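You operate a simulated robot arm through the tools that you are given. There is no shell and no other tool.

Carry out the task below with a simulated two-armed robot. There is one attempt and no reset: what you move stays moved.

TASK
Pick up the blue bottle from the top of the steel table with one hand, pass it to the other hand and put it on the side table. Set down upright: bottle.

The check looks at the end state, three seconds after you hand in, the way a careful person would. Anything else that was tipped, shoved, dropped, spilled or broken makes it a failure.

THE ROBOT
Two 6-joint arms with two-finger grippers on one trunk, on a base that moves. Base frame: it is fixed to the floor where the robot stands at the start and does not move with it; the origin is under the middle of the robot, x ahead of it, y to its left, z up. Readings come in mm, degrees, newtons and seconds.
The left shoulder is at the start at [30, 178, 913], the right one opposite. With the tool pointing down near the work surface each hand reaches from about 100 to 840 mm from the robot's upright axis, wherever it stands, measured 20 degrees to its own side. Places, roughly: bottle [-2000, 500, 1000]; side table [-1500, 2600, 700]. Payload 2.54 kg a hand.
The TCP of each hand is the grasp point between the finger pads, 30 mm short of the fingertips. In the tool frame z runs along the fingers and y along their closing line. The gripper opens to 116 mm; its body begins 95 mm behind the TCP.
Orientation is that of the tool frame in the base frame, as a unit quaternion [w, x, y, z]. With the fingers straight down and closing along the base's y, the tool's x points along the base's -x, its y along +y and its z along -z.

THE INTERFACE
- The arms move only by the tool apply_moves. It takes "left_deltas", "right_deltas" or both (then of equal length, played together; a hand with none holds still); each is a list of rows, each a list of 7 numbers: the shift along the base's x, y, z in mm, then the turn, a rotation vector about the base's x, y, z in degrees, then the finger opening in mm, from 0 to 116. In form: [[tx, ty, tz, rx, ry, rz, claw], ...]. A call has 1 to 20 rows; each row is the pose to reach, as a shift and turn from the pose commanded when the call began. Each row takes 0.2 s and may step no farther than 50 mm and 8.6 degrees from the row before; otherwise, or with a gripper value out of range, the whole call is refused. Where a pose cannot be reached the arm comes as near as it can. A force on the tool above 40 N (or 10 N above the force at the start of the call, whichever is more), or a blocked arm, ends the call early, and 0.2 s more pass. Each finger travels about 153 mm/s and halts on what it meets, pressing with about 36 N; the grip force reading is that of the motor and also rises with nothing between the fingers. The clock runs only during rows and for 0.2 s after the last one: add rows that repeat a pose to give the fingers time. The reply holds the time, the measured pose of the TCP, the force on the tool along the base axes, the opening and the grip force, in the units named above and with some noise, with the torque about the TCP (base axes, N m) and any sound that the robot's microphone picked up.
- Cameras (640 x 400 px; columns grow to the right, rows downward): "scene" is now at [53.1, 5.2, 1645.9]; the picture's right is [0.05, -1.00, 0.00], its down [-0.67, -0.03, -0.75] and it looks along [0.74, 0.04, -0.67] (base axes); focal length 257 px, centre (320, 200). "left" rides on the left gripper at [69, 15, -122] in its tool frame; the picture's right is [-0.21, 0.98, 0.00], its down [-0.83, -0.18, -0.53] and it looks along [-0.52, -0.11, 0.85] (tool axes); focal length 251 px, centre (320, 200). "right" rides on the right gripper at [69, -15, -122] in its tool frame; the picture's right is [0.21, 0.98, 0.00], its down [-0.83, 0.18, -0.53] and it looks along [-0.52, 0.11, 0.85] (tool axes); focal length 251 px, centre (320, 200). There is no depth. A picture from a camera that has moved, and an enlarged one, comes with that camera's place and axes in the base frame and with its lens.
- get_image(camera): a new picture of that camera. No time passes.
- lift_body(by): moves the trunk up (or, below 0, down) by that many mm; the arms and the scene camera ride with it, the base frame stays. It gives what a move gives, with no picture.
- drive_base(legs): drives the robot by 1 to 6 legs, each [ahead, left, turn to the left] in mm, mm and degrees, along the robot's own axes; the way and the turn of a leg run together, so that a leg with both is an arc; at most 1500 mm and 180 degrees a leg. The arms and the cameras ride along, it lands a little off, and it stops where it bumps. It gives what a move gives.
- aim_head(pan, tilt): turns the head with the scene camera to pan (to the left, within 143 degrees either way) and tilt (down, from -29 to 69), counted from straight ahead of the robot. It gives what a move gives.
- close_up(camera, box): a new picture of the part [left, top, right, bottom] of that camera's present view, enlarged. No time passes.
- hand_in(): hands the job in; it is judged then, once.

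Places have to be worked out from the pictures, the camera data and where the tool is seen. Open the grippers and draw the arms clear of the work before you hand the job in, unless the task says otherwise.

The tools are called by a JSON object that holds its "method" and its "body". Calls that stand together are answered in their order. apply_moves: Moves the arms, as the interface text tells. Its arguments: {"type":"object","properties":{"left_deltas":{"type":"array","items":{"type":"array","items":{"type":"number"}}},"right_deltas":{"type":"array","items":{"type":"array","items":{"type":"number"}}}},"required":[]} The other tools are called the same way: lift_body (by) moves the trunk up or down; drive_base (legs) drives the base; aim_head (pan, tilt) turns the head that bears the scene camera; get_image (camera) takes a picture; close_up (camera, box) takes an enlarged picture of a part of a camera's view; hand_in () hands the job in.

At the start:

```text
time_s: 0.0
left_eef_pos: [432.6, 208.1, 1132.4]
left_tool_rot: [0.001, 0.001, 1.0, 0.0]
left_contact_force: [0.4, 0.8, -0.4]
left_wrist_torque: [-0.01, -0.02, 0.01]
left_finger_gap: 115.9
left_gripper_force: 0.0
right_eef_pos: [460.5, -165.6, 1077.1]
right_tool_rot: [0.0, 0.0, 1.0, 0.001]
right_contact_force: [0.0, -0.1, 0.6]
right_wrist_torque: [-0.02, 0.01, 0.02]
right_finger_gap: 115.8
right_gripper_force: 0.1
trunk travel left (down, up): [-125.0, 415.0]
robot x, y, heading: [0.2, 1.8, -0.2]
head pan, tilt (commanded): [2.9, 41.8]
```

scene: 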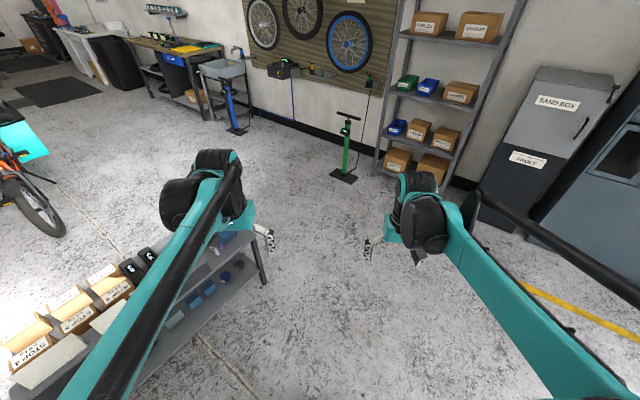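
right: 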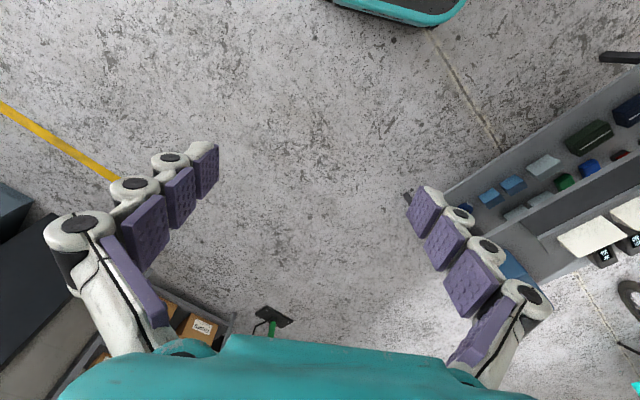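
left: 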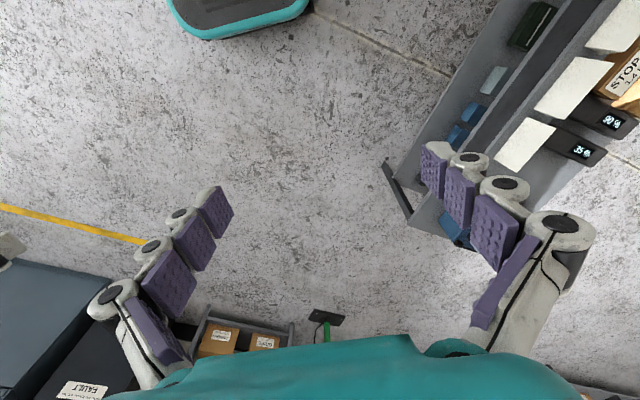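

The arms are ahead of the robot over a bench-like rack on the left; the bottle is behind me. I look around with the head first.

{"method": "aim_head", "body": {"pan": 140, "tilt": 20}}

{"method": "get_image", "body": {"camera": "scene"}}

{"method": "aim_head", "body": {"pan": 80, "tilt": 30}}

{"method": "get_image", "body": {"camera": "scene"}}

{"method": "aim_head", "body": {"pan": -140, "tilt": 20}}

{"method": "get_image", "body": {"camera": "scene"}}

{"method": "aim_head", "body": {"pan": -70, "tilt": 30}}

{"method": "get_image", "body": {"camera": "scene"}}

```text
time_s: 2.2
left_eef_pos: [432.6, 208.4, 1131.5]
left_tool_rot: [0.0, 0.0, 1.0, 0.0]
left_contact_force: [0.5, 0.3, 1.0]
left_wrist_torque: [0.02, 0.05, 0.02]
left_finger_gap: 115.9
left_gripper_force: 0.0
right_eef_pos: [461.1, -165.6, 1077.5]
right_tool_rot: [0.001, 0.0, 1.0, 0.001]
right_contact_force: [0.6, 1.0, -0.2]
right_wrist_torque: [0.01, -0.01, -0.02]
right_finger_gap: 116.0
right_gripper_force: 0.1
trunk travel left (down, up): [-125.0, 415.0]
robot x, y, heading: [1.0, -2.2, 0.2]
head pan, tilt (commanded): [140.0, 20.0]
```

```text
taken
camera scene: at [-101.9, 60.8, 1680.0], right [0.64, 0.77, 0.0], down [0.26, -0.22, -0.94], along [-0.72, 0.6, -0.34], focal length 257 px, centre (320, 200)
```

scene: 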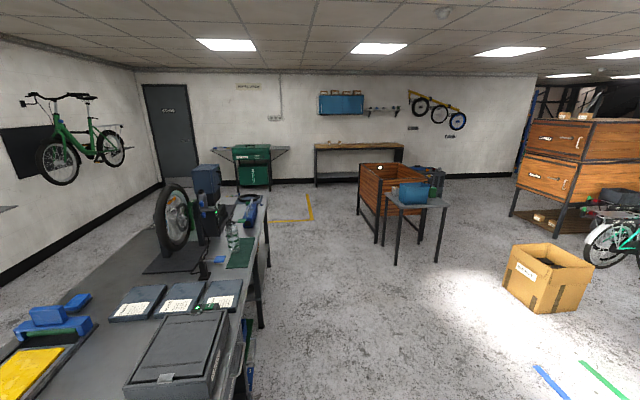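

```text
time_s: 3.5
left_eef_pos: [432.6, 208.8, 1132.3]
left_tool_rot: [0.0, -0.001, 1.0, 0.001]
left_contact_force: [-0.7, -0.1, -0.1]
left_wrist_torque: [-0.03, 0.02, 0.01]
left_finger_gap: 115.9
left_gripper_force: 0.1
right_eef_pos: [461.1, -164.9, 1076.5]
right_tool_rot: [0.0, -0.001, 1.0, -0.001]
right_contact_force: [-0.1, -0.3, 0.0]
right_wrist_torque: [-0.02, -0.02, 0.0]
right_finger_gap: 115.9
right_gripper_force: 0.0
trunk travel left (down, up): [-125.0, 415.0]
robot x, y, heading: [-2.9, 3.4, -0.0]
head pan, tilt (commanded): [80.0, 30.0]
```

```text
taken
camera scene: at [-15.0, 90.0, 1663.9], right [0.98, -0.17, 0.0], down [-0.09, -0.49, -0.87], along [0.15, 0.85, -0.5], focal length 257 px, centre (320, 200)
```

scene: 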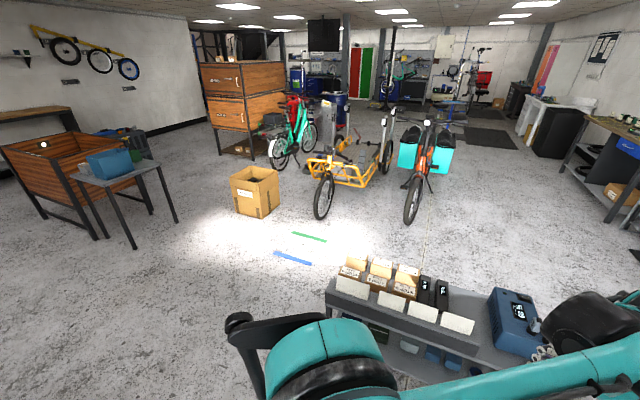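

```text
time_s: 6.7
left_eef_pos: [433.7, 208.4, 1132.4]
left_tool_rot: [0.0, 0.0, 1.0, 0.0]
left_contact_force: [0.0, -0.4, -0.2]
left_wrist_torque: [-0.03, 0.01, 0.03]
left_finger_gap: 116.1
left_gripper_force: 0.0
right_eef_pos: [462.0, -164.6, 1077.9]
right_tool_rot: [-0.001, 0.0, 1.0, 0.001]
right_contact_force: [0.1, 0.5, 0.6]
right_wrist_torque: [-0.01, 0.01, -0.03]
right_finger_gap: 116.5
right_gripper_force: 0.1
trunk travel left (down, up): [-125.0, 415.0]
robot x, y, heading: [-1.8, 1.2, -0.0]
head pan, tilt (commanded): [-140.0, 20.0]
```

```text
taken
camera scene: at [-101.9, -59.0, 1680.0], right [-0.64, 0.77, 0.0], down [0.26, 0.22, -0.94], along [-0.72, -0.6, -0.34], focal length 257 px, centre (320, 200)
```

scene: 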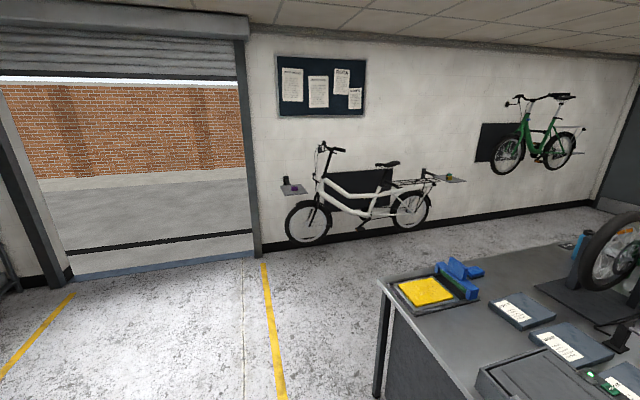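

```text
time_s: 8.1
left_eef_pos: [433.5, 208.6, 1132.9]
left_tool_rot: [-0.001, 0.0, 1.0, 0.0]
left_contact_force: [0.2, 0.4, -0.2]
left_wrist_torque: [0.02, 0.0, -0.01]
left_finger_gap: 116.1
left_gripper_force: 0.0
right_eef_pos: [459.8, -165.5, 1077.0]
right_tool_rot: [0.0, 0.001, 1.0, -0.001]
right_contact_force: [0.3, 0.4, -0.3]
right_wrist_torque: [0.01, -0.01, -0.02]
right_finger_gap: 116.0
right_gripper_force: 0.1
trunk travel left (down, up): [-125.0, 415.0]
robot x, y, heading: [0.7, 0.9, -0.0]
head pan, tilt (commanded): [-70.0, 30.0]
```

```text
taken
camera scene: at [0.3, -84.1, 1663.9], right [-0.94, -0.34, 0.0], down [-0.17, 0.47, -0.87], along [0.3, -0.81, -0.5], focal length 257 px, centre (320, 200)
```

scene: 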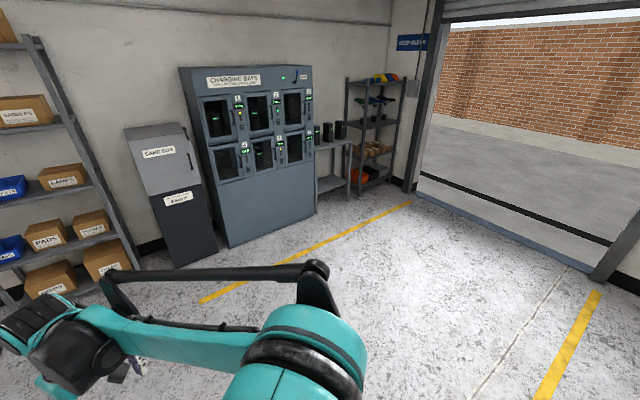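

The steel table lies behind and the small side table is beyond to the back left. I take close-ups of both.

{"method": "aim_head", "body": {"pan": 140, "tilt": 20}}

{"method": "close_up", "body": {"camera": "scene", "box": [100, 150, 300, 275]}}

{"method": "close_up", "body": {"camera": "scene", "box": [340, 140, 500, 240]}}

{"method": "close_up", "body": {"camera": "scene", "box": [0, 220, 288, 400]}}

```text
time_s: 11.1
left_eef_pos: [433.6, 208.8, 1131.9]
left_tool_rot: [0.0, 0.0, 1.0, 0.0]
left_contact_force: [1.2, -0.4, 0.0]
left_wrist_torque: [0.0, 0.01, -0.01]
left_finger_gap: 116.0
left_gripper_force: 0.1
right_eef_pos: [461.0, -166.0, 1076.7]
right_tool_rot: [0.0, 0.0, 1.0, 0.0]
right_contact_force: [0.9, 0.8, 0.3]
right_wrist_torque: [-0.02, 0.03, 0.02]
right_finger_gap: 115.9
right_gripper_force: 0.0
trunk travel left (down, up): [-125.0, 415.0]
robot x, y, heading: [0.2, 0.8, -0.2]
head pan, tilt (commanded): [140.0, 20.0]
```

```text
3.20 times, centred on (200, 212) of scene
camera zoom: at [-101.9, 60.8, 1680.0], right [0.64, 0.77, 0.0], down [0.26, -0.22, -0.94], along [-0.72, 0.6, -0.34], focal length 823 px, centre (704, 160)
```

zoom: 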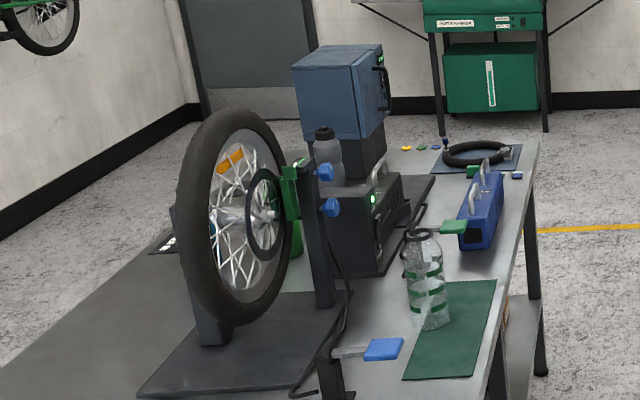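

```text
4.00 times, centred on (420, 190) of scene
camera zoom: at [-101.9, 60.8, 1680.0], right [0.64, 0.77, 0.0], down [0.26, -0.22, -0.94], along [-0.72, 0.6, -0.34], focal length 1028 px, centre (-80, 240)
```

zoom: 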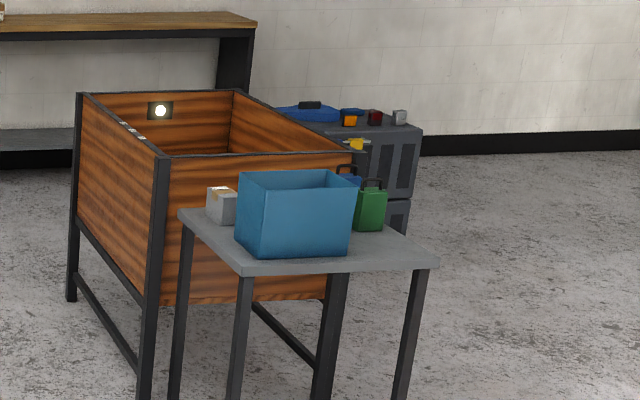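

```text
2.22 times, centred on (144, 310) of scene
camera zoom: at [-101.9, 60.8, 1680.0], right [0.64, 0.77, 0.0], down [0.26, -0.22, -0.94], along [-0.72, 0.6, -0.34], focal length 571 px, centre (711, -44)
```

zoom: 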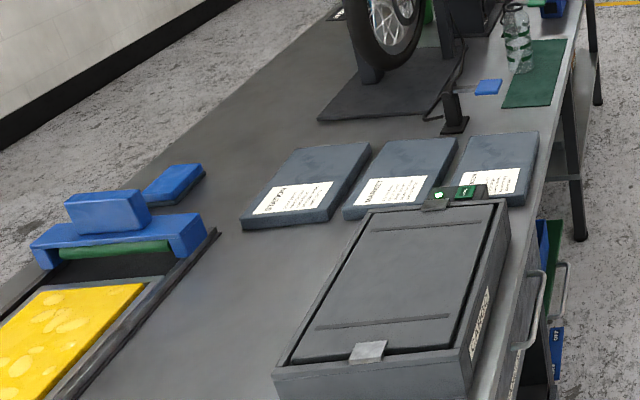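

The likely target is the bottle with a black cap near the wheel stand, close to the stated [-2000, 500]. Before driving I look down behind the robot to see how close the table is.

{"method": "aim_head", "body": {"pan": 143, "tilt": 50}}

{"method": "get_image", "body": {"camera": "scene"}}

{"method": "aim_head", "body": {"pan": -143, "tilt": 50}}

{"method": "get_image", "body": {"camera": "scene"}}

{"method": "aim_head", "body": {"pan": 60, "tilt": 60}}

{"method": "get_image", "body": {"camera": "scene"}}

```text
time_s: 12.1
left_eef_pos: [434.5, 208.5, 1132.5]
left_tool_rot: [0.0, 0.0, 1.0, 0.0]
left_contact_force: [-0.5, 0.3, 0.1]
left_wrist_torque: [-0.05, 0.0, 0.0]
left_finger_gap: 116.0
left_gripper_force: 0.0
right_eef_pos: [460.6, -165.6, 1077.0]
right_tool_rot: [0.0, 0.0, 1.0, 0.001]
right_contact_force: [-0.3, -0.2, 0.3]
right_wrist_torque: [0.01, 0.0, 0.0]
right_finger_gap: 115.9
right_gripper_force: 0.1
trunk travel left (down, up): [-125.0, 415.0]
robot x, y, heading: [1.4, 3.5, -0.1]
head pan, tilt (commanded): [143.0, 50.0]
```

```text
taken
camera scene: at [-92.1, 47.3, 1634.5], right [0.6, 0.8, 0.0], down [0.61, -0.46, -0.64], along [-0.51, 0.39, -0.77], focal length 257 px, centre (320, 200)
```

scene: 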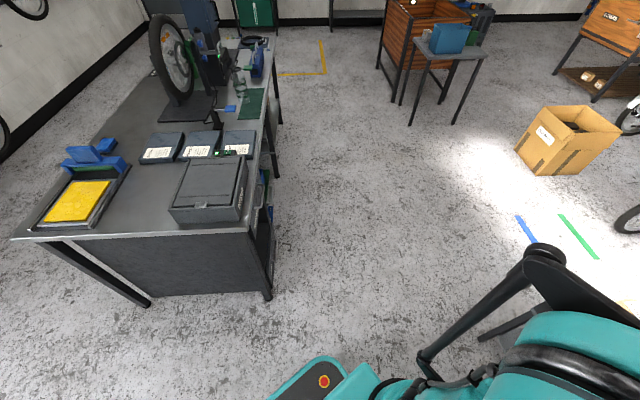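

```text
time_s: 16.0
left_eef_pos: [432.3, 209.6, 1132.5]
left_tool_rot: [0.0, 0.0, 1.0, 0.0]
left_contact_force: [0.2, 0.7, -0.1]
left_wrist_torque: [0.01, -0.02, 0.02]
left_finger_gap: 116.1
left_gripper_force: 0.1
right_eef_pos: [461.1, -165.7, 1077.4]
right_tool_rot: [0.0, 0.0, 1.0, 0.0]
right_contact_force: [0.2, 0.0, 0.2]
right_wrist_torque: [0.01, 0.0, 0.01]
right_finger_gap: 115.9
right_gripper_force: 0.1
trunk travel left (down, up): [-125.0, 415.0]
robot x, y, heading: [1.5, -1.3, -0.1]
head pan, tilt (commanded): [-143.0, 50.0]
```

```text
taken
camera scene: at [-92.1, -45.5, 1634.4], right [-0.6, 0.8, 0.0], down [0.61, 0.46, -0.64], along [-0.51, -0.39, -0.77], focal length 257 px, centre (320, 200)
```

scene: 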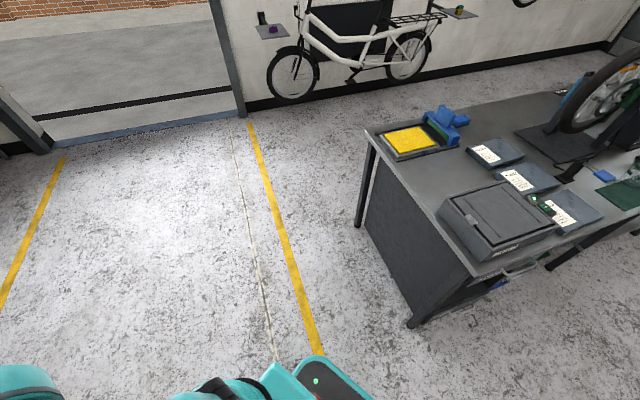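

```text
time_s: 18.9
left_eef_pos: [432.4, 209.2, 1131.8]
left_tool_rot: [0.0, 0.0, 1.0, 0.001]
left_contact_force: [0.6, 0.2, -0.2]
left_wrist_torque: [-0.02, 0.0, 0.01]
left_finger_gap: 116.0
left_gripper_force: 0.1
right_eef_pos: [461.7, -165.1, 1076.9]
right_tool_rot: [0.0, 0.0, 1.0, 0.001]
right_contact_force: [-0.2, 0.2, 0.4]
right_wrist_torque: [-0.04, 0.02, -0.03]
right_finger_gap: 115.9
right_gripper_force: 0.2
trunk travel left (down, up): [-125.0, 415.0]
robot x, y, heading: [-2.9, -0.9, -0.0]
head pan, tilt (commanded): [60.0, 60.0]
```

```text
taken
camera scene: at [2.8, 58.6, 1621.8], right [0.87, -0.5, 0.0], down [-0.43, -0.75, -0.5], along [0.25, 0.43, -0.87], focal length 257 px, centre (320, 200)
```

scene: 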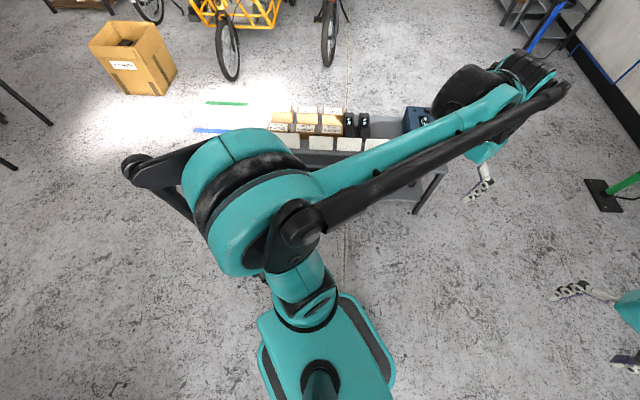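

The steel table is rotated about 33° (its front edge runs along roughly [-0.83, 0.55]), and its open side faces the floor to my back left. I turn right to face that edge, then slide along it, staying well clear of the table and the rack.

{"method": "drive_base", "body": {"legs": [[0, 0, -123]]}}

{"method": "drive_base", "body": {"legs": [[-300, -700, 0]]}}

{"method": "aim_head", "body": {"pan": -50, "tilt": 35}}

{"method": "get_image", "body": {"camera": "scene"}}

```text
time_s: 24.5
left_eef_pos: [-59.8, -476.3, 1133.1]
left_tool_rot: [0.0, 0.878, 0.478, 0.0]
left_contact_force: [-0.4, 0.3, 0.4]
left_wrist_torque: [0.0, 0.03, -0.05]
left_finger_gap: 116.0
left_gripper_force: 0.0
right_eef_pos: [-387.8, -297.7, 1077.1]
right_tool_rot: [0.0, 0.878, 0.479, 0.0]
right_contact_force: [-0.2, 0.6, 0.5]
right_wrist_torque: [-0.01, 0.01, 0.02]
right_finger_gap: 116.1
right_gripper_force: 0.0
trunk travel left (down, up): [-125.0, 415.0]
robot x, y, heading: [-1.5, -0.0, -123.1]
head pan, tilt (commanded): [60.0, 60.0]
```

```text
time_s: 28.6
left_eef_pos: [-493.2, 159.3, 1132.6]
left_tool_rot: [0.0, 0.879, 0.477, 0.0]
left_contact_force: [-0.3, 1.0, 0.2]
left_wrist_torque: [-0.06, 0.02, -0.02]
left_finger_gap: 115.8
left_gripper_force: 0.0
right_eef_pos: [-823.1, 341.0, 1076.1]
right_tool_rot: [0.0, 0.879, 0.476, -0.001]
right_contact_force: [0.5, -0.1, -0.1]
right_wrist_torque: [-0.02, -0.03, 0.03]
right_finger_gap: 116.0
right_gripper_force: 0.1
trunk travel left (down, up): [-125.0, 415.0]
robot x, y, heading: [-432.8, 636.2, -123.1]
head pan, tilt (commanded): [60.0, 60.0]
```

```text
time_s: 30.5
left_eef_pos: [-491.7, 160.7, 1132.3]
left_tool_rot: [0.0, 0.879, 0.477, 0.0]
left_contact_force: [0.0, -1.1, 0.3]
left_wrist_torque: [0.01, -0.01, 0.0]
left_finger_gap: 116.0
left_gripper_force: 0.1
right_eef_pos: [-822.5, 340.4, 1077.0]
right_tool_rot: [0.0, 0.879, 0.476, 0.0]
right_contact_force: [-0.2, -0.7, -0.2]
right_wrist_torque: [0.02, 0.0, 0.01]
right_finger_gap: 116.0
right_gripper_force: 0.1
trunk travel left (down, up): [-125.0, 415.0]
robot x, y, heading: [-433.0, 636.8, -123.0]
head pan, tilt (commanded): [-50.0, 35.0]
```

```text
taken
camera scene: at [-503.6, 651.8, 1656.1], right [-0.12, 0.99, 0.0], down [0.57, 0.07, -0.82], along [-0.81, -0.1, -0.57], focal length 257 px, centre (320, 200)
```

scene: 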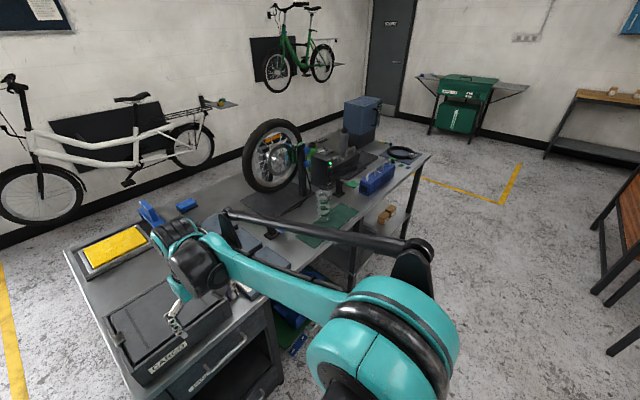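

The path is clear: the robot stands beside the table's near end. I slide on to the right along the edge, backing off a bit more.

{"method": "drive_base", "body": {"legs": [[-150, -400, 0], [0, -850, 0]]}}

{"method": "aim_head", "body": {"pan": 0, "tilt": 35}}

{"method": "get_image", "body": {"camera": "scene"}}

```text
time_s: 37.2
left_eef_pos: [-1450.7, 952.4, 1133.2]
left_tool_rot: [0.0, 0.874, 0.486, 0.0]
left_contact_force: [-0.8, 0.5, 0.6]
left_wrist_torque: [-0.03, 0.01, 0.02]
left_finger_gap: 116.0
left_gripper_force: 0.1
right_eef_pos: [-1784.4, 1128.0, 1077.3]
right_tool_rot: [0.0, 0.874, 0.485, 0.0]
right_contact_force: [-0.8, -0.1, -0.6]
right_wrist_torque: [-0.02, 0.01, 0.0]
right_finger_gap: 116.0
right_gripper_force: 0.1
trunk travel left (down, up): [-125.0, 415.0]
robot x, y, heading: [-1402.8, 1431.6, -121.8]
head pan, tilt (commanded): [-50.0, 35.0]
```

```text
time_s: 38.4
left_eef_pos: [-1451.0, 952.2, 1132.0]
left_tool_rot: [0.0, 0.874, 0.485, 0.0]
left_contact_force: [0.6, 0.3, -0.1]
left_wrist_torque: [0.0, -0.03, 0.01]
left_finger_gap: 116.3
left_gripper_force: 0.0
right_eef_pos: [-1782.2, 1127.4, 1077.7]
right_tool_rot: [0.0, 0.874, 0.486, 0.001]
right_contact_force: [-1.0, 0.7, 0.2]
right_wrist_torque: [0.0, 0.0, -0.04]
right_finger_gap: 115.6
right_gripper_force: 0.0
trunk travel left (down, up): [-125.0, 415.0]
robot x, y, heading: [-1399.9, 1433.3, -121.9]
head pan, tilt (commanded): [0.0, 35.0]
```

```text
taken
camera scene: at [-1430.3, 1381.6, 1656.1], right [-0.85, 0.53, 0.0], down [0.3, 0.49, -0.82], along [-0.43, -0.7, -0.57], focal length 257 px, centre (320, 200)
```

scene: 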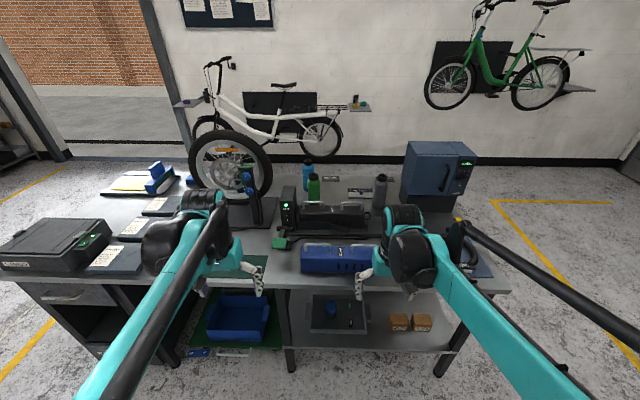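

{"method": "close_up", "body": {"camera": "scene", "box": [220, 130, 500, 305]}}

{"method": "close_up", "body": {"camera": "scene", "box": [260, 140, 420, 240]}}

```text
2.29 times, centred on (360, 218) of scene
camera zoom: at [-1430.3, 1381.6, 1656.1], right [-0.85, 0.53, 0.0], down [0.3, 0.49, -0.82], along [-0.43, -0.7, -0.57], focal length 588 px, centre (229, 160)
```

zoom: 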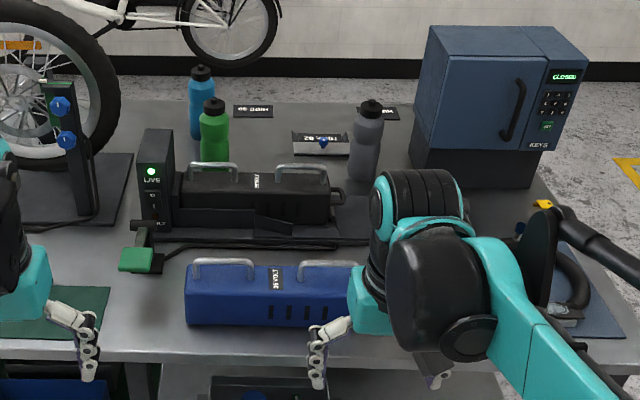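

```text
4.00 times, centred on (340, 190) of scene
camera zoom: at [-1430.3, 1381.6, 1656.1], right [-0.85, 0.53, 0.0], down [0.3, 0.49, -0.82], along [-0.43, -0.7, -0.57], focal length 1028 px, centre (240, 240)
```

zoom: 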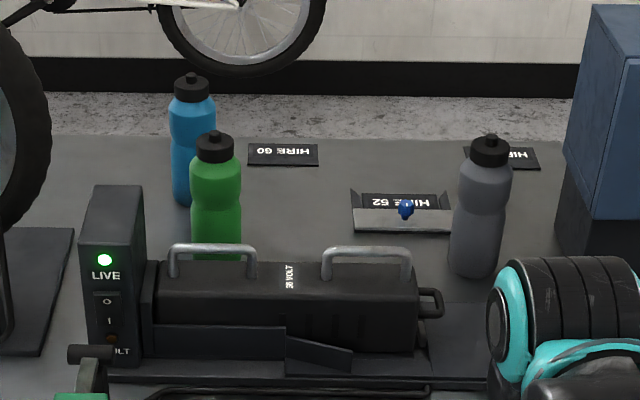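

The blue bottle stands in the back row of the table, behind the green one, close to the wheel; it is out of easy reach from this side. There seems to be about 2 m between the table and the wall, so I check the way around the far end.

{"method": "aim_head", "body": {"pan": -55, "tilt": 35}}

{"method": "get_image", "body": {"camera": "scene"}}

{"method": "aim_head", "body": {"pan": -110, "tilt": 35}}

{"method": "get_image", "body": {"camera": "scene"}}

{"method": "aim_head", "body": {"pan": -15, "tilt": 20}}

{"method": "get_image", "body": {"camera": "scene"}}

```text
time_s: 39.6
left_eef_pos: [-1448.5, 951.7, 1132.0]
left_tool_rot: [-0.001, 0.875, 0.485, 0.0]
left_contact_force: [0.1, 0.8, -1.0]
left_wrist_torque: [0.04, 0.02, 0.02]
left_finger_gap: 116.2
left_gripper_force: 0.1
right_eef_pos: [-1782.6, 1126.5, 1076.5]
right_tool_rot: [0.0, 0.874, 0.486, 0.001]
right_contact_force: [-0.5, 0.9, 0.9]
right_wrist_torque: [-0.01, -0.02, -0.01]
right_finger_gap: 116.1
right_gripper_force: 0.0
trunk travel left (down, up): [-125.0, 415.0]
robot x, y, heading: [-1399.5, 1432.6, -121.9]
head pan, tilt (commanded): [-55.0, 35.0]
```

```text
taken
camera scene: at [-1471.6, 1451.5, 1656.1], right [-0.06, 1.0, 0.0], down [0.57, 0.03, -0.82], along [-0.82, -0.05, -0.57], focal length 257 px, centre (320, 200)
```

scene: 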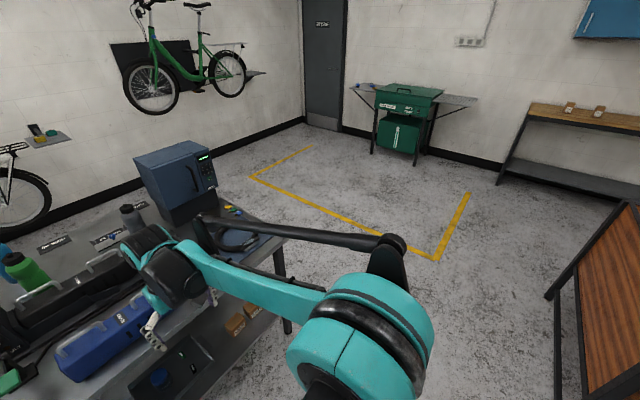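

```text
time_s: 40.9
left_eef_pos: [-1449.8, 952.4, 1131.9]
left_tool_rot: [0.0, 0.874, 0.486, -0.001]
left_contact_force: [-0.5, -0.8, -1.1]
left_wrist_torque: [0.0, 0.01, -0.01]
left_finger_gap: 115.9
left_gripper_force: 0.1
right_eef_pos: [-1782.8, 1126.9, 1077.7]
right_tool_rot: [0.0, 0.874, 0.486, 0.0]
right_contact_force: [-0.7, 0.2, 0.0]
right_wrist_torque: [-0.01, 0.01, -0.01]
right_finger_gap: 116.1
right_gripper_force: 0.0
trunk travel left (down, up): [-125.0, 415.0]
robot x, y, heading: [-1398.0, 1429.8, -122.2]
head pan, tilt (commanded): [-110.0, 35.0]
```

```text
taken
camera scene: at [-1438.1, 1525.6, 1656.1], right [0.79, 0.62, 0.0], down [0.35, -0.45, -0.82], along [-0.51, 0.64, -0.57], focal length 257 px, centre (320, 200)
```

scene: 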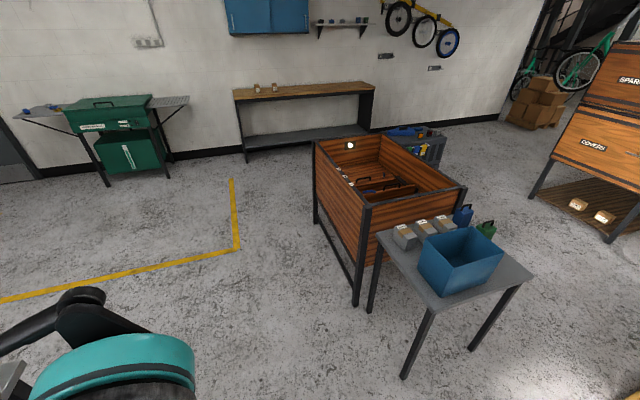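

```text
time_s: 42.6
left_eef_pos: [-1449.3, 952.7, 1132.5]
left_tool_rot: [0.0, 0.875, 0.485, 0.0]
left_contact_force: [-0.6, -0.5, 0.3]
left_wrist_torque: [0.0, 0.02, -0.03]
left_finger_gap: 116.2
left_gripper_force: 0.2
right_eef_pos: [-1782.4, 1126.7, 1077.5]
right_tool_rot: [0.0, 0.874, 0.485, 0.0]
right_contact_force: [0.2, -0.5, -0.1]
right_wrist_torque: [0.01, 0.01, 0.01]
right_finger_gap: 115.8
right_gripper_force: 0.0
trunk travel left (down, up): [-125.0, 415.0]
robot x, y, heading: [-1398.9, 1429.0, -121.9]
head pan, tilt (commanded): [-15.0, 20.0]
```

```text
taken
camera scene: at [-1451.7, 1392.8, 1679.9], right [-0.68, 0.73, 0.0], down [0.25, 0.23, -0.94], along [-0.69, -0.64, -0.34], focal length 257 px, centre (320, 200)
```

scene: 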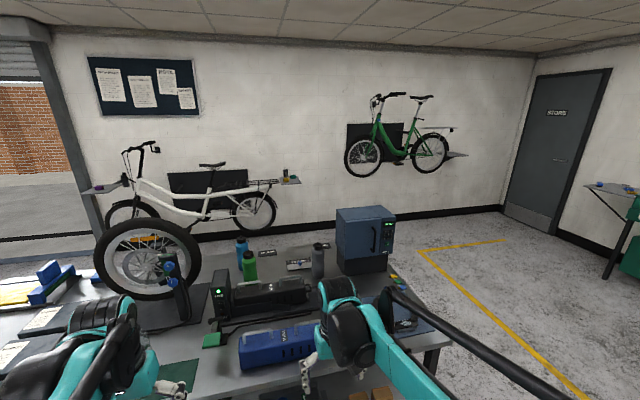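

The way around the far end is free: the table ends about 1.95 m along, and the crate and side table stay behind me. I slide right past the table end and then drive forward to the wall side.

{"method": "drive_base", "body": {"legs": [[0, -1450, -1.5]]}}

{"method": "aim_head", "body": {"pan": 20, "tilt": 45}}

{"method": "get_image", "body": {"camera": "scene"}}

```text
time_s: 49.8
left_eef_pos: [-2679.4, 1717.2, 1133.2]
left_tool_rot: [0.0, 0.874, 0.485, 0.0]
left_contact_force: [0.5, -0.1, 0.2]
left_wrist_torque: [-0.02, -0.03, -0.02]
left_finger_gap: 116.1
left_gripper_force: 0.1
right_eef_pos: [-3011.0, 1893.0, 1075.9]
right_tool_rot: [0.0, 0.874, 0.485, 0.001]
right_contact_force: [-0.4, -0.3, -0.5]
right_wrist_torque: [0.0, 0.0, 0.02]
right_finger_gap: 116.2
right_gripper_force: 0.0
trunk travel left (down, up): [-125.0, 415.0]
robot x, y, heading: [-2623.2, 2194.5, -122.0]
head pan, tilt (commanded): [-15.0, 20.0]
```

```text
time_s: 50.8
left_eef_pos: [-2679.1, 1717.5, 1131.2]
left_tool_rot: [0.0, 0.875, 0.485, -0.001]
left_contact_force: [0.3, 0.3, 0.2]
left_wrist_torque: [0.01, 0.02, 0.01]
left_finger_gap: 116.0
left_gripper_force: 0.0
right_eef_pos: [-3011.3, 1893.3, 1077.8]
right_tool_rot: [0.0, 0.875, 0.485, 0.0]
right_contact_force: [-0.9, 0.5, -0.3]
right_wrist_torque: [0.01, -0.02, 0.0]
right_finger_gap: 116.2
right_gripper_force: 0.0
trunk travel left (down, up): [-125.0, 415.0]
robot x, y, heading: [-2627.4, 2193.9, -122.1]
head pan, tilt (commanded): [20.0, 45.0]
```

```text
taken
camera scene: at [-2628.9, 2142.2, 1641.3], right [-0.98, 0.21, 0.0], down [0.15, 0.69, -0.71], along [-0.15, -0.69, -0.71], focal length 257 px, centre (320, 200)
```

scene: 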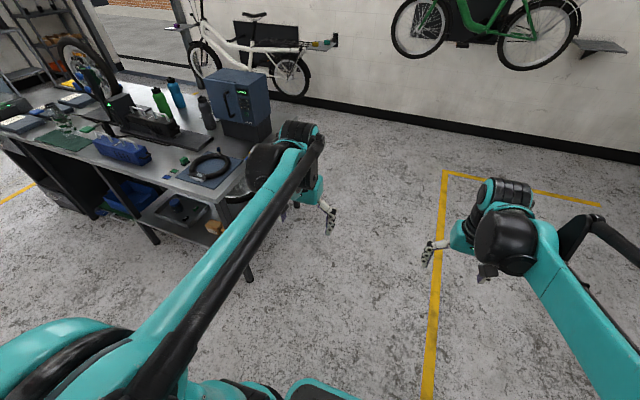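

The robot is past the table end with free floor ahead toward the wall. I drive forward, then turn around to face the table's back edge.

{"method": "drive_base", "body": {"legs": [[1100, 0, 0], [1050, 0, 0]]}}

{"method": "drive_base", "body": {"legs": [[0, 0, -90], [0, 0, -90]]}}

{"method": "aim_head", "body": {"pan": -50, "tilt": 30}}

{"method": "get_image", "body": {"camera": "scene"}}

```text
time_s: 61.5
left_eef_pos: [-3856.3, -105.0, 1132.7]
left_tool_rot: [0.0, 0.878, 0.479, 0.0]
left_contact_force: [-0.2, -0.2, 0.2]
left_wrist_torque: [0.02, 0.0, 0.0]
left_finger_gap: 115.9
left_gripper_force: 0.0
right_eef_pos: [-4186.5, 72.8, 1076.1]
right_tool_rot: [0.0, 0.879, 0.478, 0.0]
right_contact_force: [-0.3, -1.0, 0.0]
right_wrist_torque: [0.0, -0.02, 0.02]
right_finger_gap: 116.1
right_gripper_force: 0.0
trunk travel left (down, up): [-125.0, 415.0]
robot x, y, heading: [-3797.9, 371.5, -123.2]
head pan, tilt (commanded): [20.0, 45.0]
```

```text
time_s: 69.5
left_eef_pos: [-3746.2, 848.4, 1131.6]
left_tool_rot: [0.0, -0.487, 0.874, 0.0]
left_contact_force: [0.7, -0.2, 0.6]
left_wrist_torque: [-0.02, 0.01, -0.03]
left_finger_gap: 116.1
left_gripper_force: 0.0
right_eef_pos: [-3414.5, 676.1, 1076.9]
right_tool_rot: [0.0, -0.486, 0.874, 0.0]
right_contact_force: [0.3, -0.1, 0.4]
right_wrist_torque: [0.01, 0.01, 0.02]
right_finger_gap: 115.9
right_gripper_force: 0.1
trunk travel left (down, up): [-125.0, 415.0]
robot x, y, heading: [-3797.1, 371.5, 58.5]
head pan, tilt (commanded): [20.0, 45.0]
```

```text
time_s: 70.9
left_eef_pos: [-3748.2, 849.4, 1132.0]
left_tool_rot: [0.0, -0.487, 0.874, 0.0]
left_contact_force: [0.6, 0.0, 0.2]
left_wrist_torque: [0.01, 0.0, -0.01]
left_finger_gap: 116.0
left_gripper_force: 0.0
right_eef_pos: [-3415.0, 675.5, 1076.8]
right_tool_rot: [0.0, -0.487, 0.874, 0.0]
right_contact_force: [-0.1, -0.1, -0.1]
right_wrist_torque: [0.01, -0.03, 0.02]
right_finger_gap: 115.7
right_gripper_force: 0.1
trunk travel left (down, up): [-125.0, 415.0]
robot x, y, heading: [-3799.5, 369.4, 58.1]
head pan, tilt (commanded): [-50.0, 30.0]
```

```text
taken
camera scene: at [-3724.6, 360.0, 1663.9], right [0.14, -0.99, 0.0], down [-0.5, -0.07, -0.87], along [0.86, 0.12, -0.5], focal length 257 px, centre (320, 200)
```

scene: 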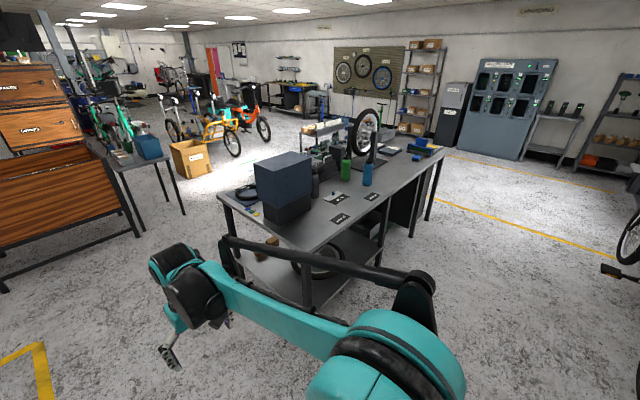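

The table's back edge is on my right, with the blue bottle near its edge and free floor beside it. I slide right until I am opposite the bottle.

{"method": "drive_base", "body": {"legs": [[0, -1460, -1.7]]}}

{"method": "aim_head", "body": {"pan": 0, "tilt": 35}}

{"method": "get_image", "body": {"camera": "scene"}}

{"method": "close_up", "body": {"camera": "scene", "box": [220, 80, 460, 230]}}

```text
time_s: 78.1
left_eef_pos: [-2515.1, 67.2, 1132.0]
left_tool_rot: [0.0, -0.473, 0.881, 0.0]
left_contact_force: [1.0, -0.6, -0.4]
left_wrist_torque: [0.01, -0.01, 0.0]
left_finger_gap: 116.1
left_gripper_force: 0.3
right_eef_pos: [-2187.6, -116.4, 1078.0]
right_tool_rot: [0.0, -0.473, 0.881, 0.0]
right_contact_force: [0.0, 0.5, 0.0]
right_wrist_torque: [0.01, -0.01, 0.0]
right_finger_gap: 116.1
right_gripper_force: 0.0
trunk travel left (down, up): [-125.0, 415.0]
robot x, y, heading: [-2579.4, -409.4, 56.6]
head pan, tilt (commanded): [-50.0, 30.0]
```

```text
time_s: 79.3
left_eef_pos: [-2516.0, 68.4, 1132.5]
left_tool_rot: [0.0, -0.474, 0.881, 0.0]
left_contact_force: [-0.5, 0.8, -0.1]
left_wrist_torque: [0.0, -0.01, 0.0]
left_finger_gap: 116.1
left_gripper_force: 0.0
right_eef_pos: [-2187.2, -115.3, 1077.8]
right_tool_rot: [0.001, -0.474, 0.881, 0.0]
right_contact_force: [0.3, -0.2, 0.9]
right_wrist_torque: [0.0, 0.02, 0.0]
right_finger_gap: 115.8
right_gripper_force: 0.0
trunk travel left (down, up): [-125.0, 415.0]
robot x, y, heading: [-2578.5, -406.3, 56.5]
head pan, tilt (commanded): [0.0, 35.0]
```

```text
taken
camera scene: at [-2548.4, -359.2, 1656.1], right [0.83, -0.55, 0.0], down [-0.32, -0.48, -0.82], along [0.45, 0.68, -0.57], focal length 257 px, centre (320, 200)
```

scene: 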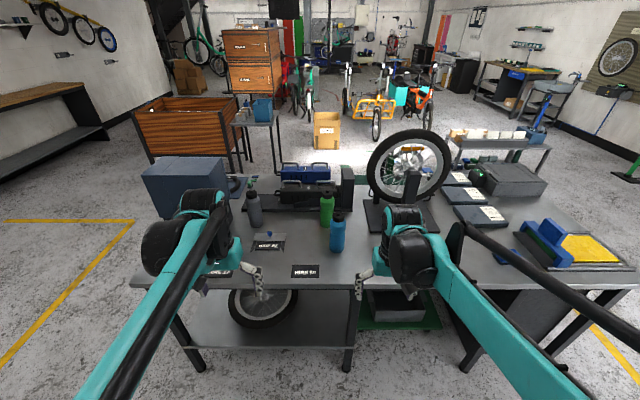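

```text
2.67 times, centred on (340, 155) of scene
camera zoom: at [-2548.4, -359.2, 1656.1], right [0.83, -0.55, 0.0], down [-0.32, -0.48, -0.82], along [0.45, 0.68, -0.57], focal length 686 px, centre (267, 320)
```

zoom: 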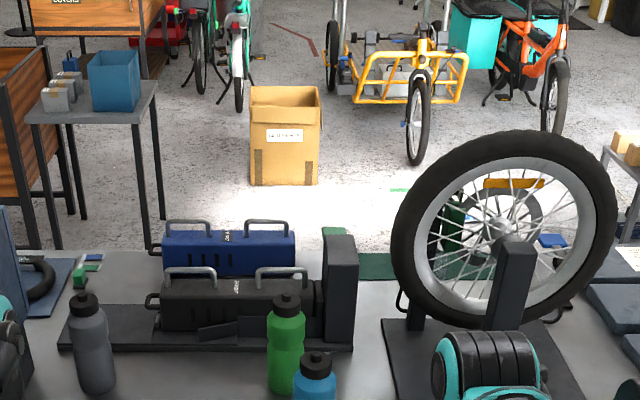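

The blue bottle now stands at the front from this side, with free table around it. Intersecting rays from both sides gives about (-2045, 257) with the table top near z 834. I zoom in to refine.

{"method": "close_up", "body": {"camera": "scene", "box": [290, 180, 386, 240]}}

{"method": "close_up", "body": {"camera": "scene", "box": [290, 205, 386, 265]}}

{"method": "get_image", "body": {"camera": "right"}}

{"method": "get_image", "body": {"camera": "left"}}

```text
6.67 times, centred on (338, 210) of scene
camera zoom: at [-2548.4, -359.2, 1656.1], right [0.83, -0.55, 0.0], down [-0.32, -0.48, -0.82], along [0.45, 0.68, -0.57], focal length 1714 px, centre (200, 133)
```

zoom: 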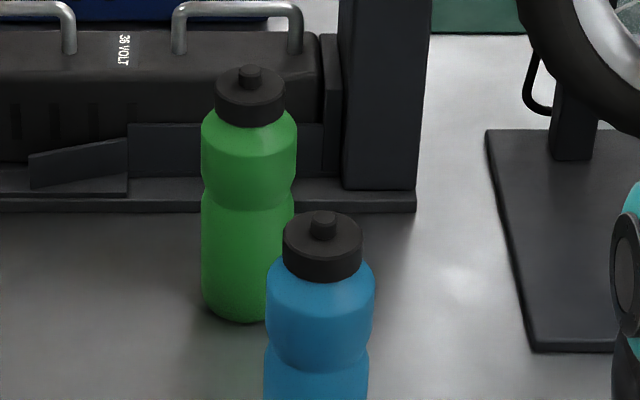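

```text
6.67 times, centred on (338, 235) of scene
camera zoom: at [-2548.4, -359.2, 1656.1], right [0.83, -0.55, 0.0], down [-0.32, -0.48, -0.82], along [0.45, 0.68, -0.57], focal length 1714 px, centre (200, -33)
```

zoom: 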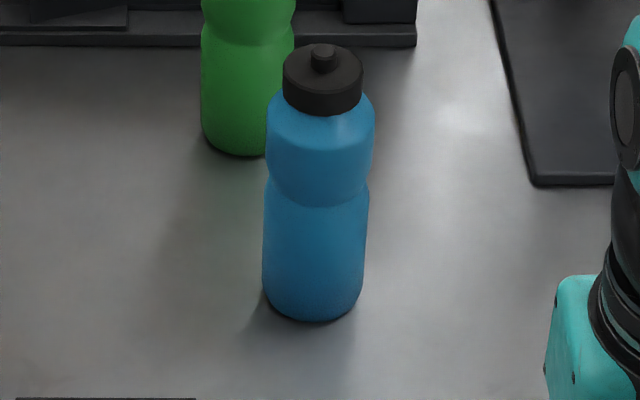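

```text
taken
camera right: at [-2212.5, -181.0, 1198.6], right [-0.93, 0.36, 0.0], down [0.3, 0.79, 0.53], along [0.19, 0.5, -0.85], focal length 251 px, centre (320, 200)
```

right: 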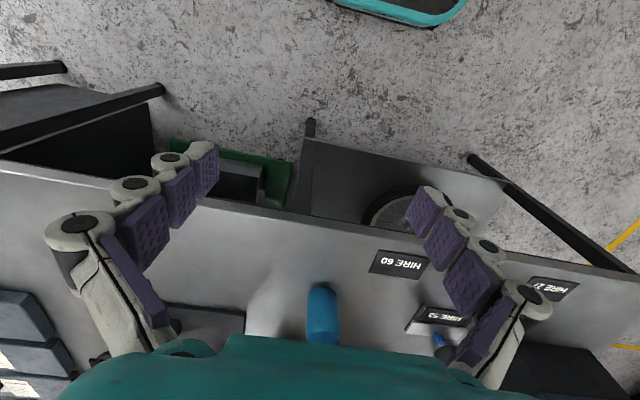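

```text
taken
camera left: at [-2566.9, 18.4, 1254.0], right [-0.7, 0.72, 0.0], down [0.61, 0.59, 0.53], along [0.38, 0.37, -0.85], focal length 251 px, centre (320, 200)
```

left: 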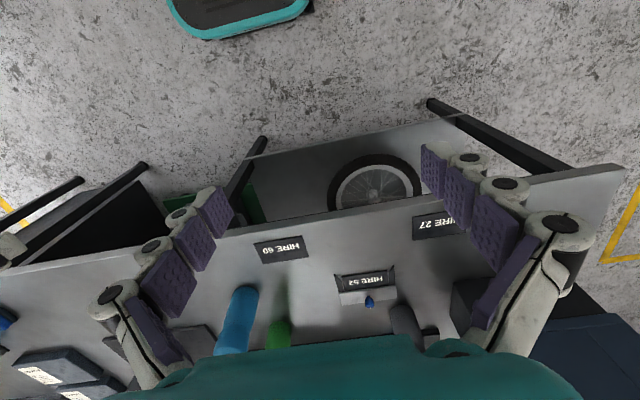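

From here the bottle's axis is about (-2046, 259), its diameter is about 66 mm, the table top is at z ≈ 845 and the cap top at about 1025. I raise both hands for clearance, then close in so the bottle is about 580 mm ahead and 145 mm to the right.

{"method": "apply_moves", "body": {"left_deltas": [[0, 0, 40, 0, 0, 0, 116], [0, 0, 80, 0, 0, 0, 116]], "right_deltas": [[0, 0, 50, 0, 0, 0, 116], [0, 0, 100, 0, 0, 0, 116]]}}

{"method": "drive_base", "body": {"legs": [[250, 70, 0]]}}

{"method": "aim_head", "body": {"pan": -5, "tilt": 50}}

{"method": "get_image", "body": {"camera": "scene"}}

{"method": "get_image", "body": {"camera": "right"}}

```text
time_s: 79.9
left_eef_pos: [-2514.5, 66.8, 1211.5]
left_tool_rot: [-0.001, -0.473, 0.881, 0.0]
left_contact_force: [0.5, -1.0, 0.2]
left_wrist_torque: [0.04, 0.0, 0.0]
left_finger_gap: 115.6
left_gripper_force: 0.0
right_eef_pos: [-2186.5, -114.3, 1179.5]
right_tool_rot: [-0.001, -0.473, 0.881, 0.0]
right_contact_force: [-0.1, -0.4, 0.4]
right_wrist_torque: [-0.04, 0.0, 0.01]
right_finger_gap: 115.8
right_gripper_force: 0.1
trunk travel left (down, up): [-125.0, 415.0]
robot x, y, heading: [-2578.7, -409.8, 56.4]
head pan, tilt (commanded): [0.0, 35.0]
```

```text
time_s: 81.7
left_eef_pos: [-2433.7, 315.9, 1210.7]
left_tool_rot: [0.0, -0.474, 0.88, 0.0]
left_contact_force: [0.3, 0.9, 0.0]
left_wrist_torque: [-0.03, 0.02, 0.04]
left_finger_gap: 116.1
left_gripper_force: 0.1
right_eef_pos: [-2104.4, 134.8, 1177.5]
right_tool_rot: [-0.001, -0.474, 0.881, 0.0]
right_contact_force: [0.9, 0.2, 0.1]
right_wrist_torque: [-0.07, 0.02, -0.01]
right_finger_gap: 116.1
right_gripper_force: 0.1
trunk travel left (down, up): [-125.0, 415.0]
robot x, y, heading: [-2499.0, -162.1, 56.3]
head pan, tilt (commanded): [0.0, 35.0]
```

```text
time_s: 82.5
left_eef_pos: [-2435.0, 314.1, 1210.9]
left_tool_rot: [0.0, -0.474, 0.881, 0.0]
left_contact_force: [0.1, 0.6, -0.9]
left_wrist_torque: [0.02, 0.01, -0.01]
left_finger_gap: 116.2
left_gripper_force: 0.1
right_eef_pos: [-2105.2, 133.3, 1179.0]
right_tool_rot: [0.0, -0.474, 0.88, 0.0]
right_contact_force: [0.2, -0.5, 0.5]
right_wrist_torque: [-0.02, -0.03, 0.02]
right_finger_gap: 115.9
right_gripper_force: 0.0
trunk travel left (down, up): [-125.0, 415.0]
robot x, y, heading: [-2500.1, -160.1, 56.6]
head pan, tilt (commanded): [-5.0, 50.0]
```

```text
taken
camera scene: at [-2467.2, -124.3, 1634.4], right [0.78, -0.62, 0.0], down [-0.48, -0.6, -0.64], along [0.4, 0.5, -0.77], focal length 257 px, centre (320, 200)
```

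scene: 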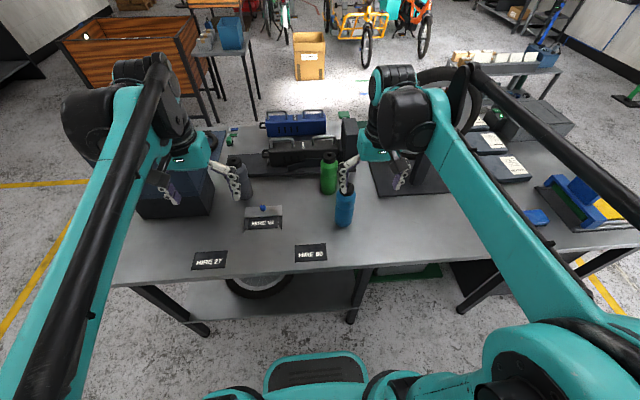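

```text
taken
camera right: at [-2130.1, 68.8, 1299.7], right [-0.93, 0.36, 0.0], down [0.3, 0.79, 0.53], along [0.19, 0.5, -0.85], focal length 251 px, centre (320, 200)
```

right: 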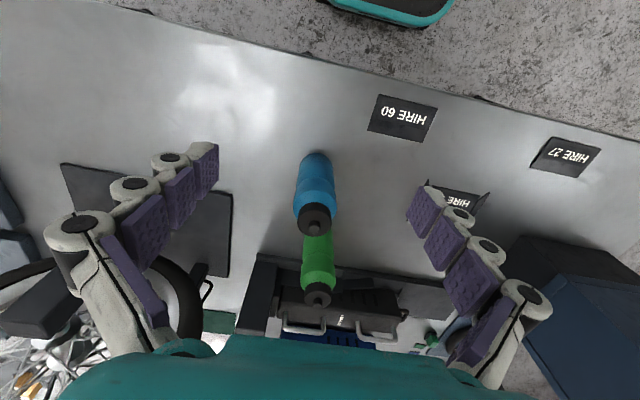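

The right wrist camera puts the bottle axis at about (-2050, 258), which agrees with the scene view. I move the right hand above it at the present height and check the centring.

{"method": "apply_moves", "body": {"right_deltas": [[18, 41, 0, 0, 0, 0, 116], [36, 82, 0, 0, 0, 0, 116], [55, 124, 0, 0, 0, 0, 116], [55, 124, 0, 0, 0, 0, 116]]}}

{"method": "get_image", "body": {"camera": "right"}}

{"method": "close_up", "body": {"camera": "scene", "box": [280, 130, 440, 230]}}

```text
time_s: 83.5
left_eef_pos: [-2433.4, 313.0, 1212.0]
left_tool_rot: [0.001, -0.474, 0.88, 0.0]
left_contact_force: [-0.3, -0.5, -0.3]
left_wrist_torque: [0.06, -0.01, 0.02]
left_finger_gap: 116.3
left_gripper_force: 0.0
right_eef_pos: [-2051.7, 257.3, 1180.8]
right_tool_rot: [0.001, -0.474, 0.88, 0.0]
right_contact_force: [-0.5, 0.0, 0.6]
right_wrist_torque: [0.06, 0.0, 0.03]
right_finger_gap: 116.3
right_gripper_force: 0.0
trunk travel left (down, up): [-125.0, 415.0]
robot x, y, heading: [-2500.2, -158.2, 56.7]
head pan, tilt (commanded): [-5.0, 50.0]
```

```text
taken
camera right: at [-2076.6, 191.3, 1302.4], right [-0.93, 0.36, 0.0], down [0.3, 0.79, 0.53], along [0.19, 0.5, -0.84], focal length 251 px, centre (320, 200)
```

right: 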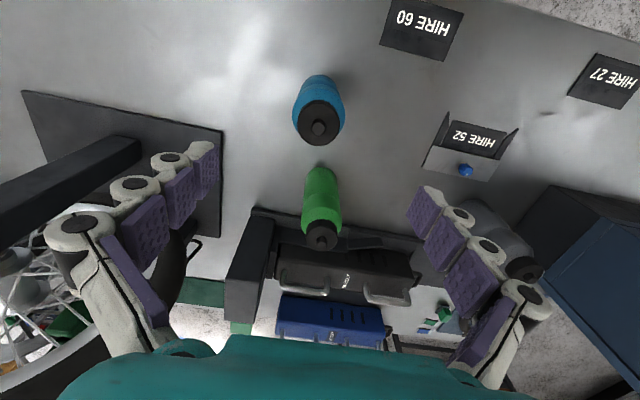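

```text
4.00 times, centred on (360, 180) of scene
camera zoom: at [-2468.1, -126.1, 1634.5], right [0.78, -0.62, 0.0], down [-0.48, -0.6, -0.64], along [0.4, 0.5, -0.77], focal length 1028 px, centre (160, 280)
```

zoom: 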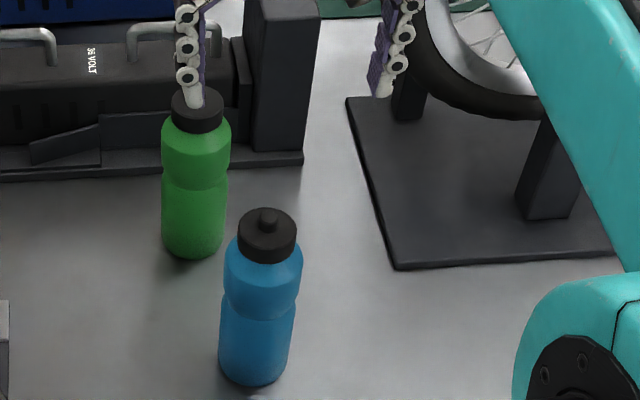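

The wrist view shows the cap where a point straight below the TCP should appear (320, 124), so the hand is centred within a few mm. I lower it so the pads surround the upper bulge (TCP z ≈ 973, palm above the cap).

{"method": "apply_moves", "body": {"right_deltas": [[1, 2, -40, 0, 0, 0, 116], [1, 2, -80, 0, 0, 0, 116], [1, 2, -120, 0, 0, 0, 116], [1, 2, -150, 0, 0, 0, 116], [1, 2, -180, 0, 0, 0, 116], [1, 2, -207, 0, 0, 0, 116], [1, 2, -207, 0, 0, 0, 116]]}}

{"method": "get_image", "body": {"camera": "right"}}

{"method": "close_up", "body": {"camera": "scene", "box": [280, 130, 440, 230]}}

```text
time_s: 85.1
left_eef_pos: [-2433.8, 314.2, 1211.9]
left_tool_rot: [0.0, -0.474, 0.88, 0.0]
left_contact_force: [-0.1, -0.5, -0.8]
left_wrist_torque: [0.02, 0.02, -0.01]
left_finger_gap: 116.1
left_gripper_force: 0.2
right_eef_pos: [-2049.6, 260.3, 972.3]
right_tool_rot: [0.0, -0.474, 0.88, 0.0]
right_contact_force: [0.3, -0.6, 0.1]
right_wrist_torque: [-0.02, -0.01, 0.0]
right_finger_gap: 115.7
right_gripper_force: 0.1
trunk travel left (down, up): [-125.0, 415.0]
robot x, y, heading: [-2498.8, -158.7, 56.8]
head pan, tilt (commanded): [-5.0, 50.0]
```

```text
taken
camera right: at [-2074.8, 194.1, 1093.4], right [-0.93, 0.36, 0.0], down [0.3, 0.79, 0.53], along [0.19, 0.5, -0.85], focal length 251 px, centre (320, 200)
```

right: 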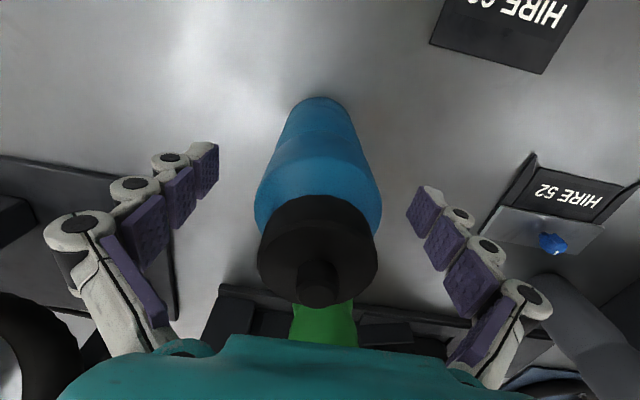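

```text
4.00 times, centred on (360, 180) of scene
camera zoom: at [-2467.3, -124.4, 1634.4], right [0.78, -0.62, 0.0], down [-0.48, -0.6, -0.64], along [0.4, 0.5, -0.77], focal length 1028 px, centre (160, 280)
```

zoom: 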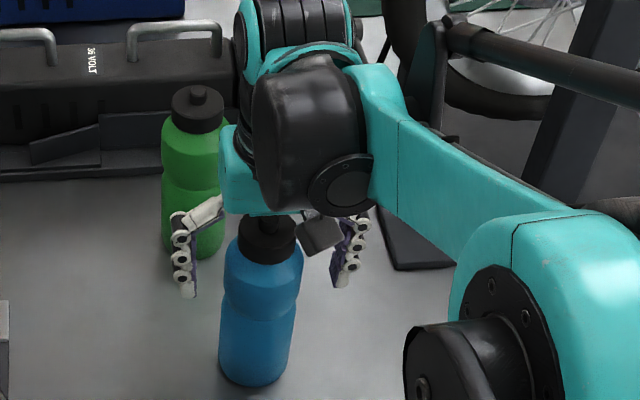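

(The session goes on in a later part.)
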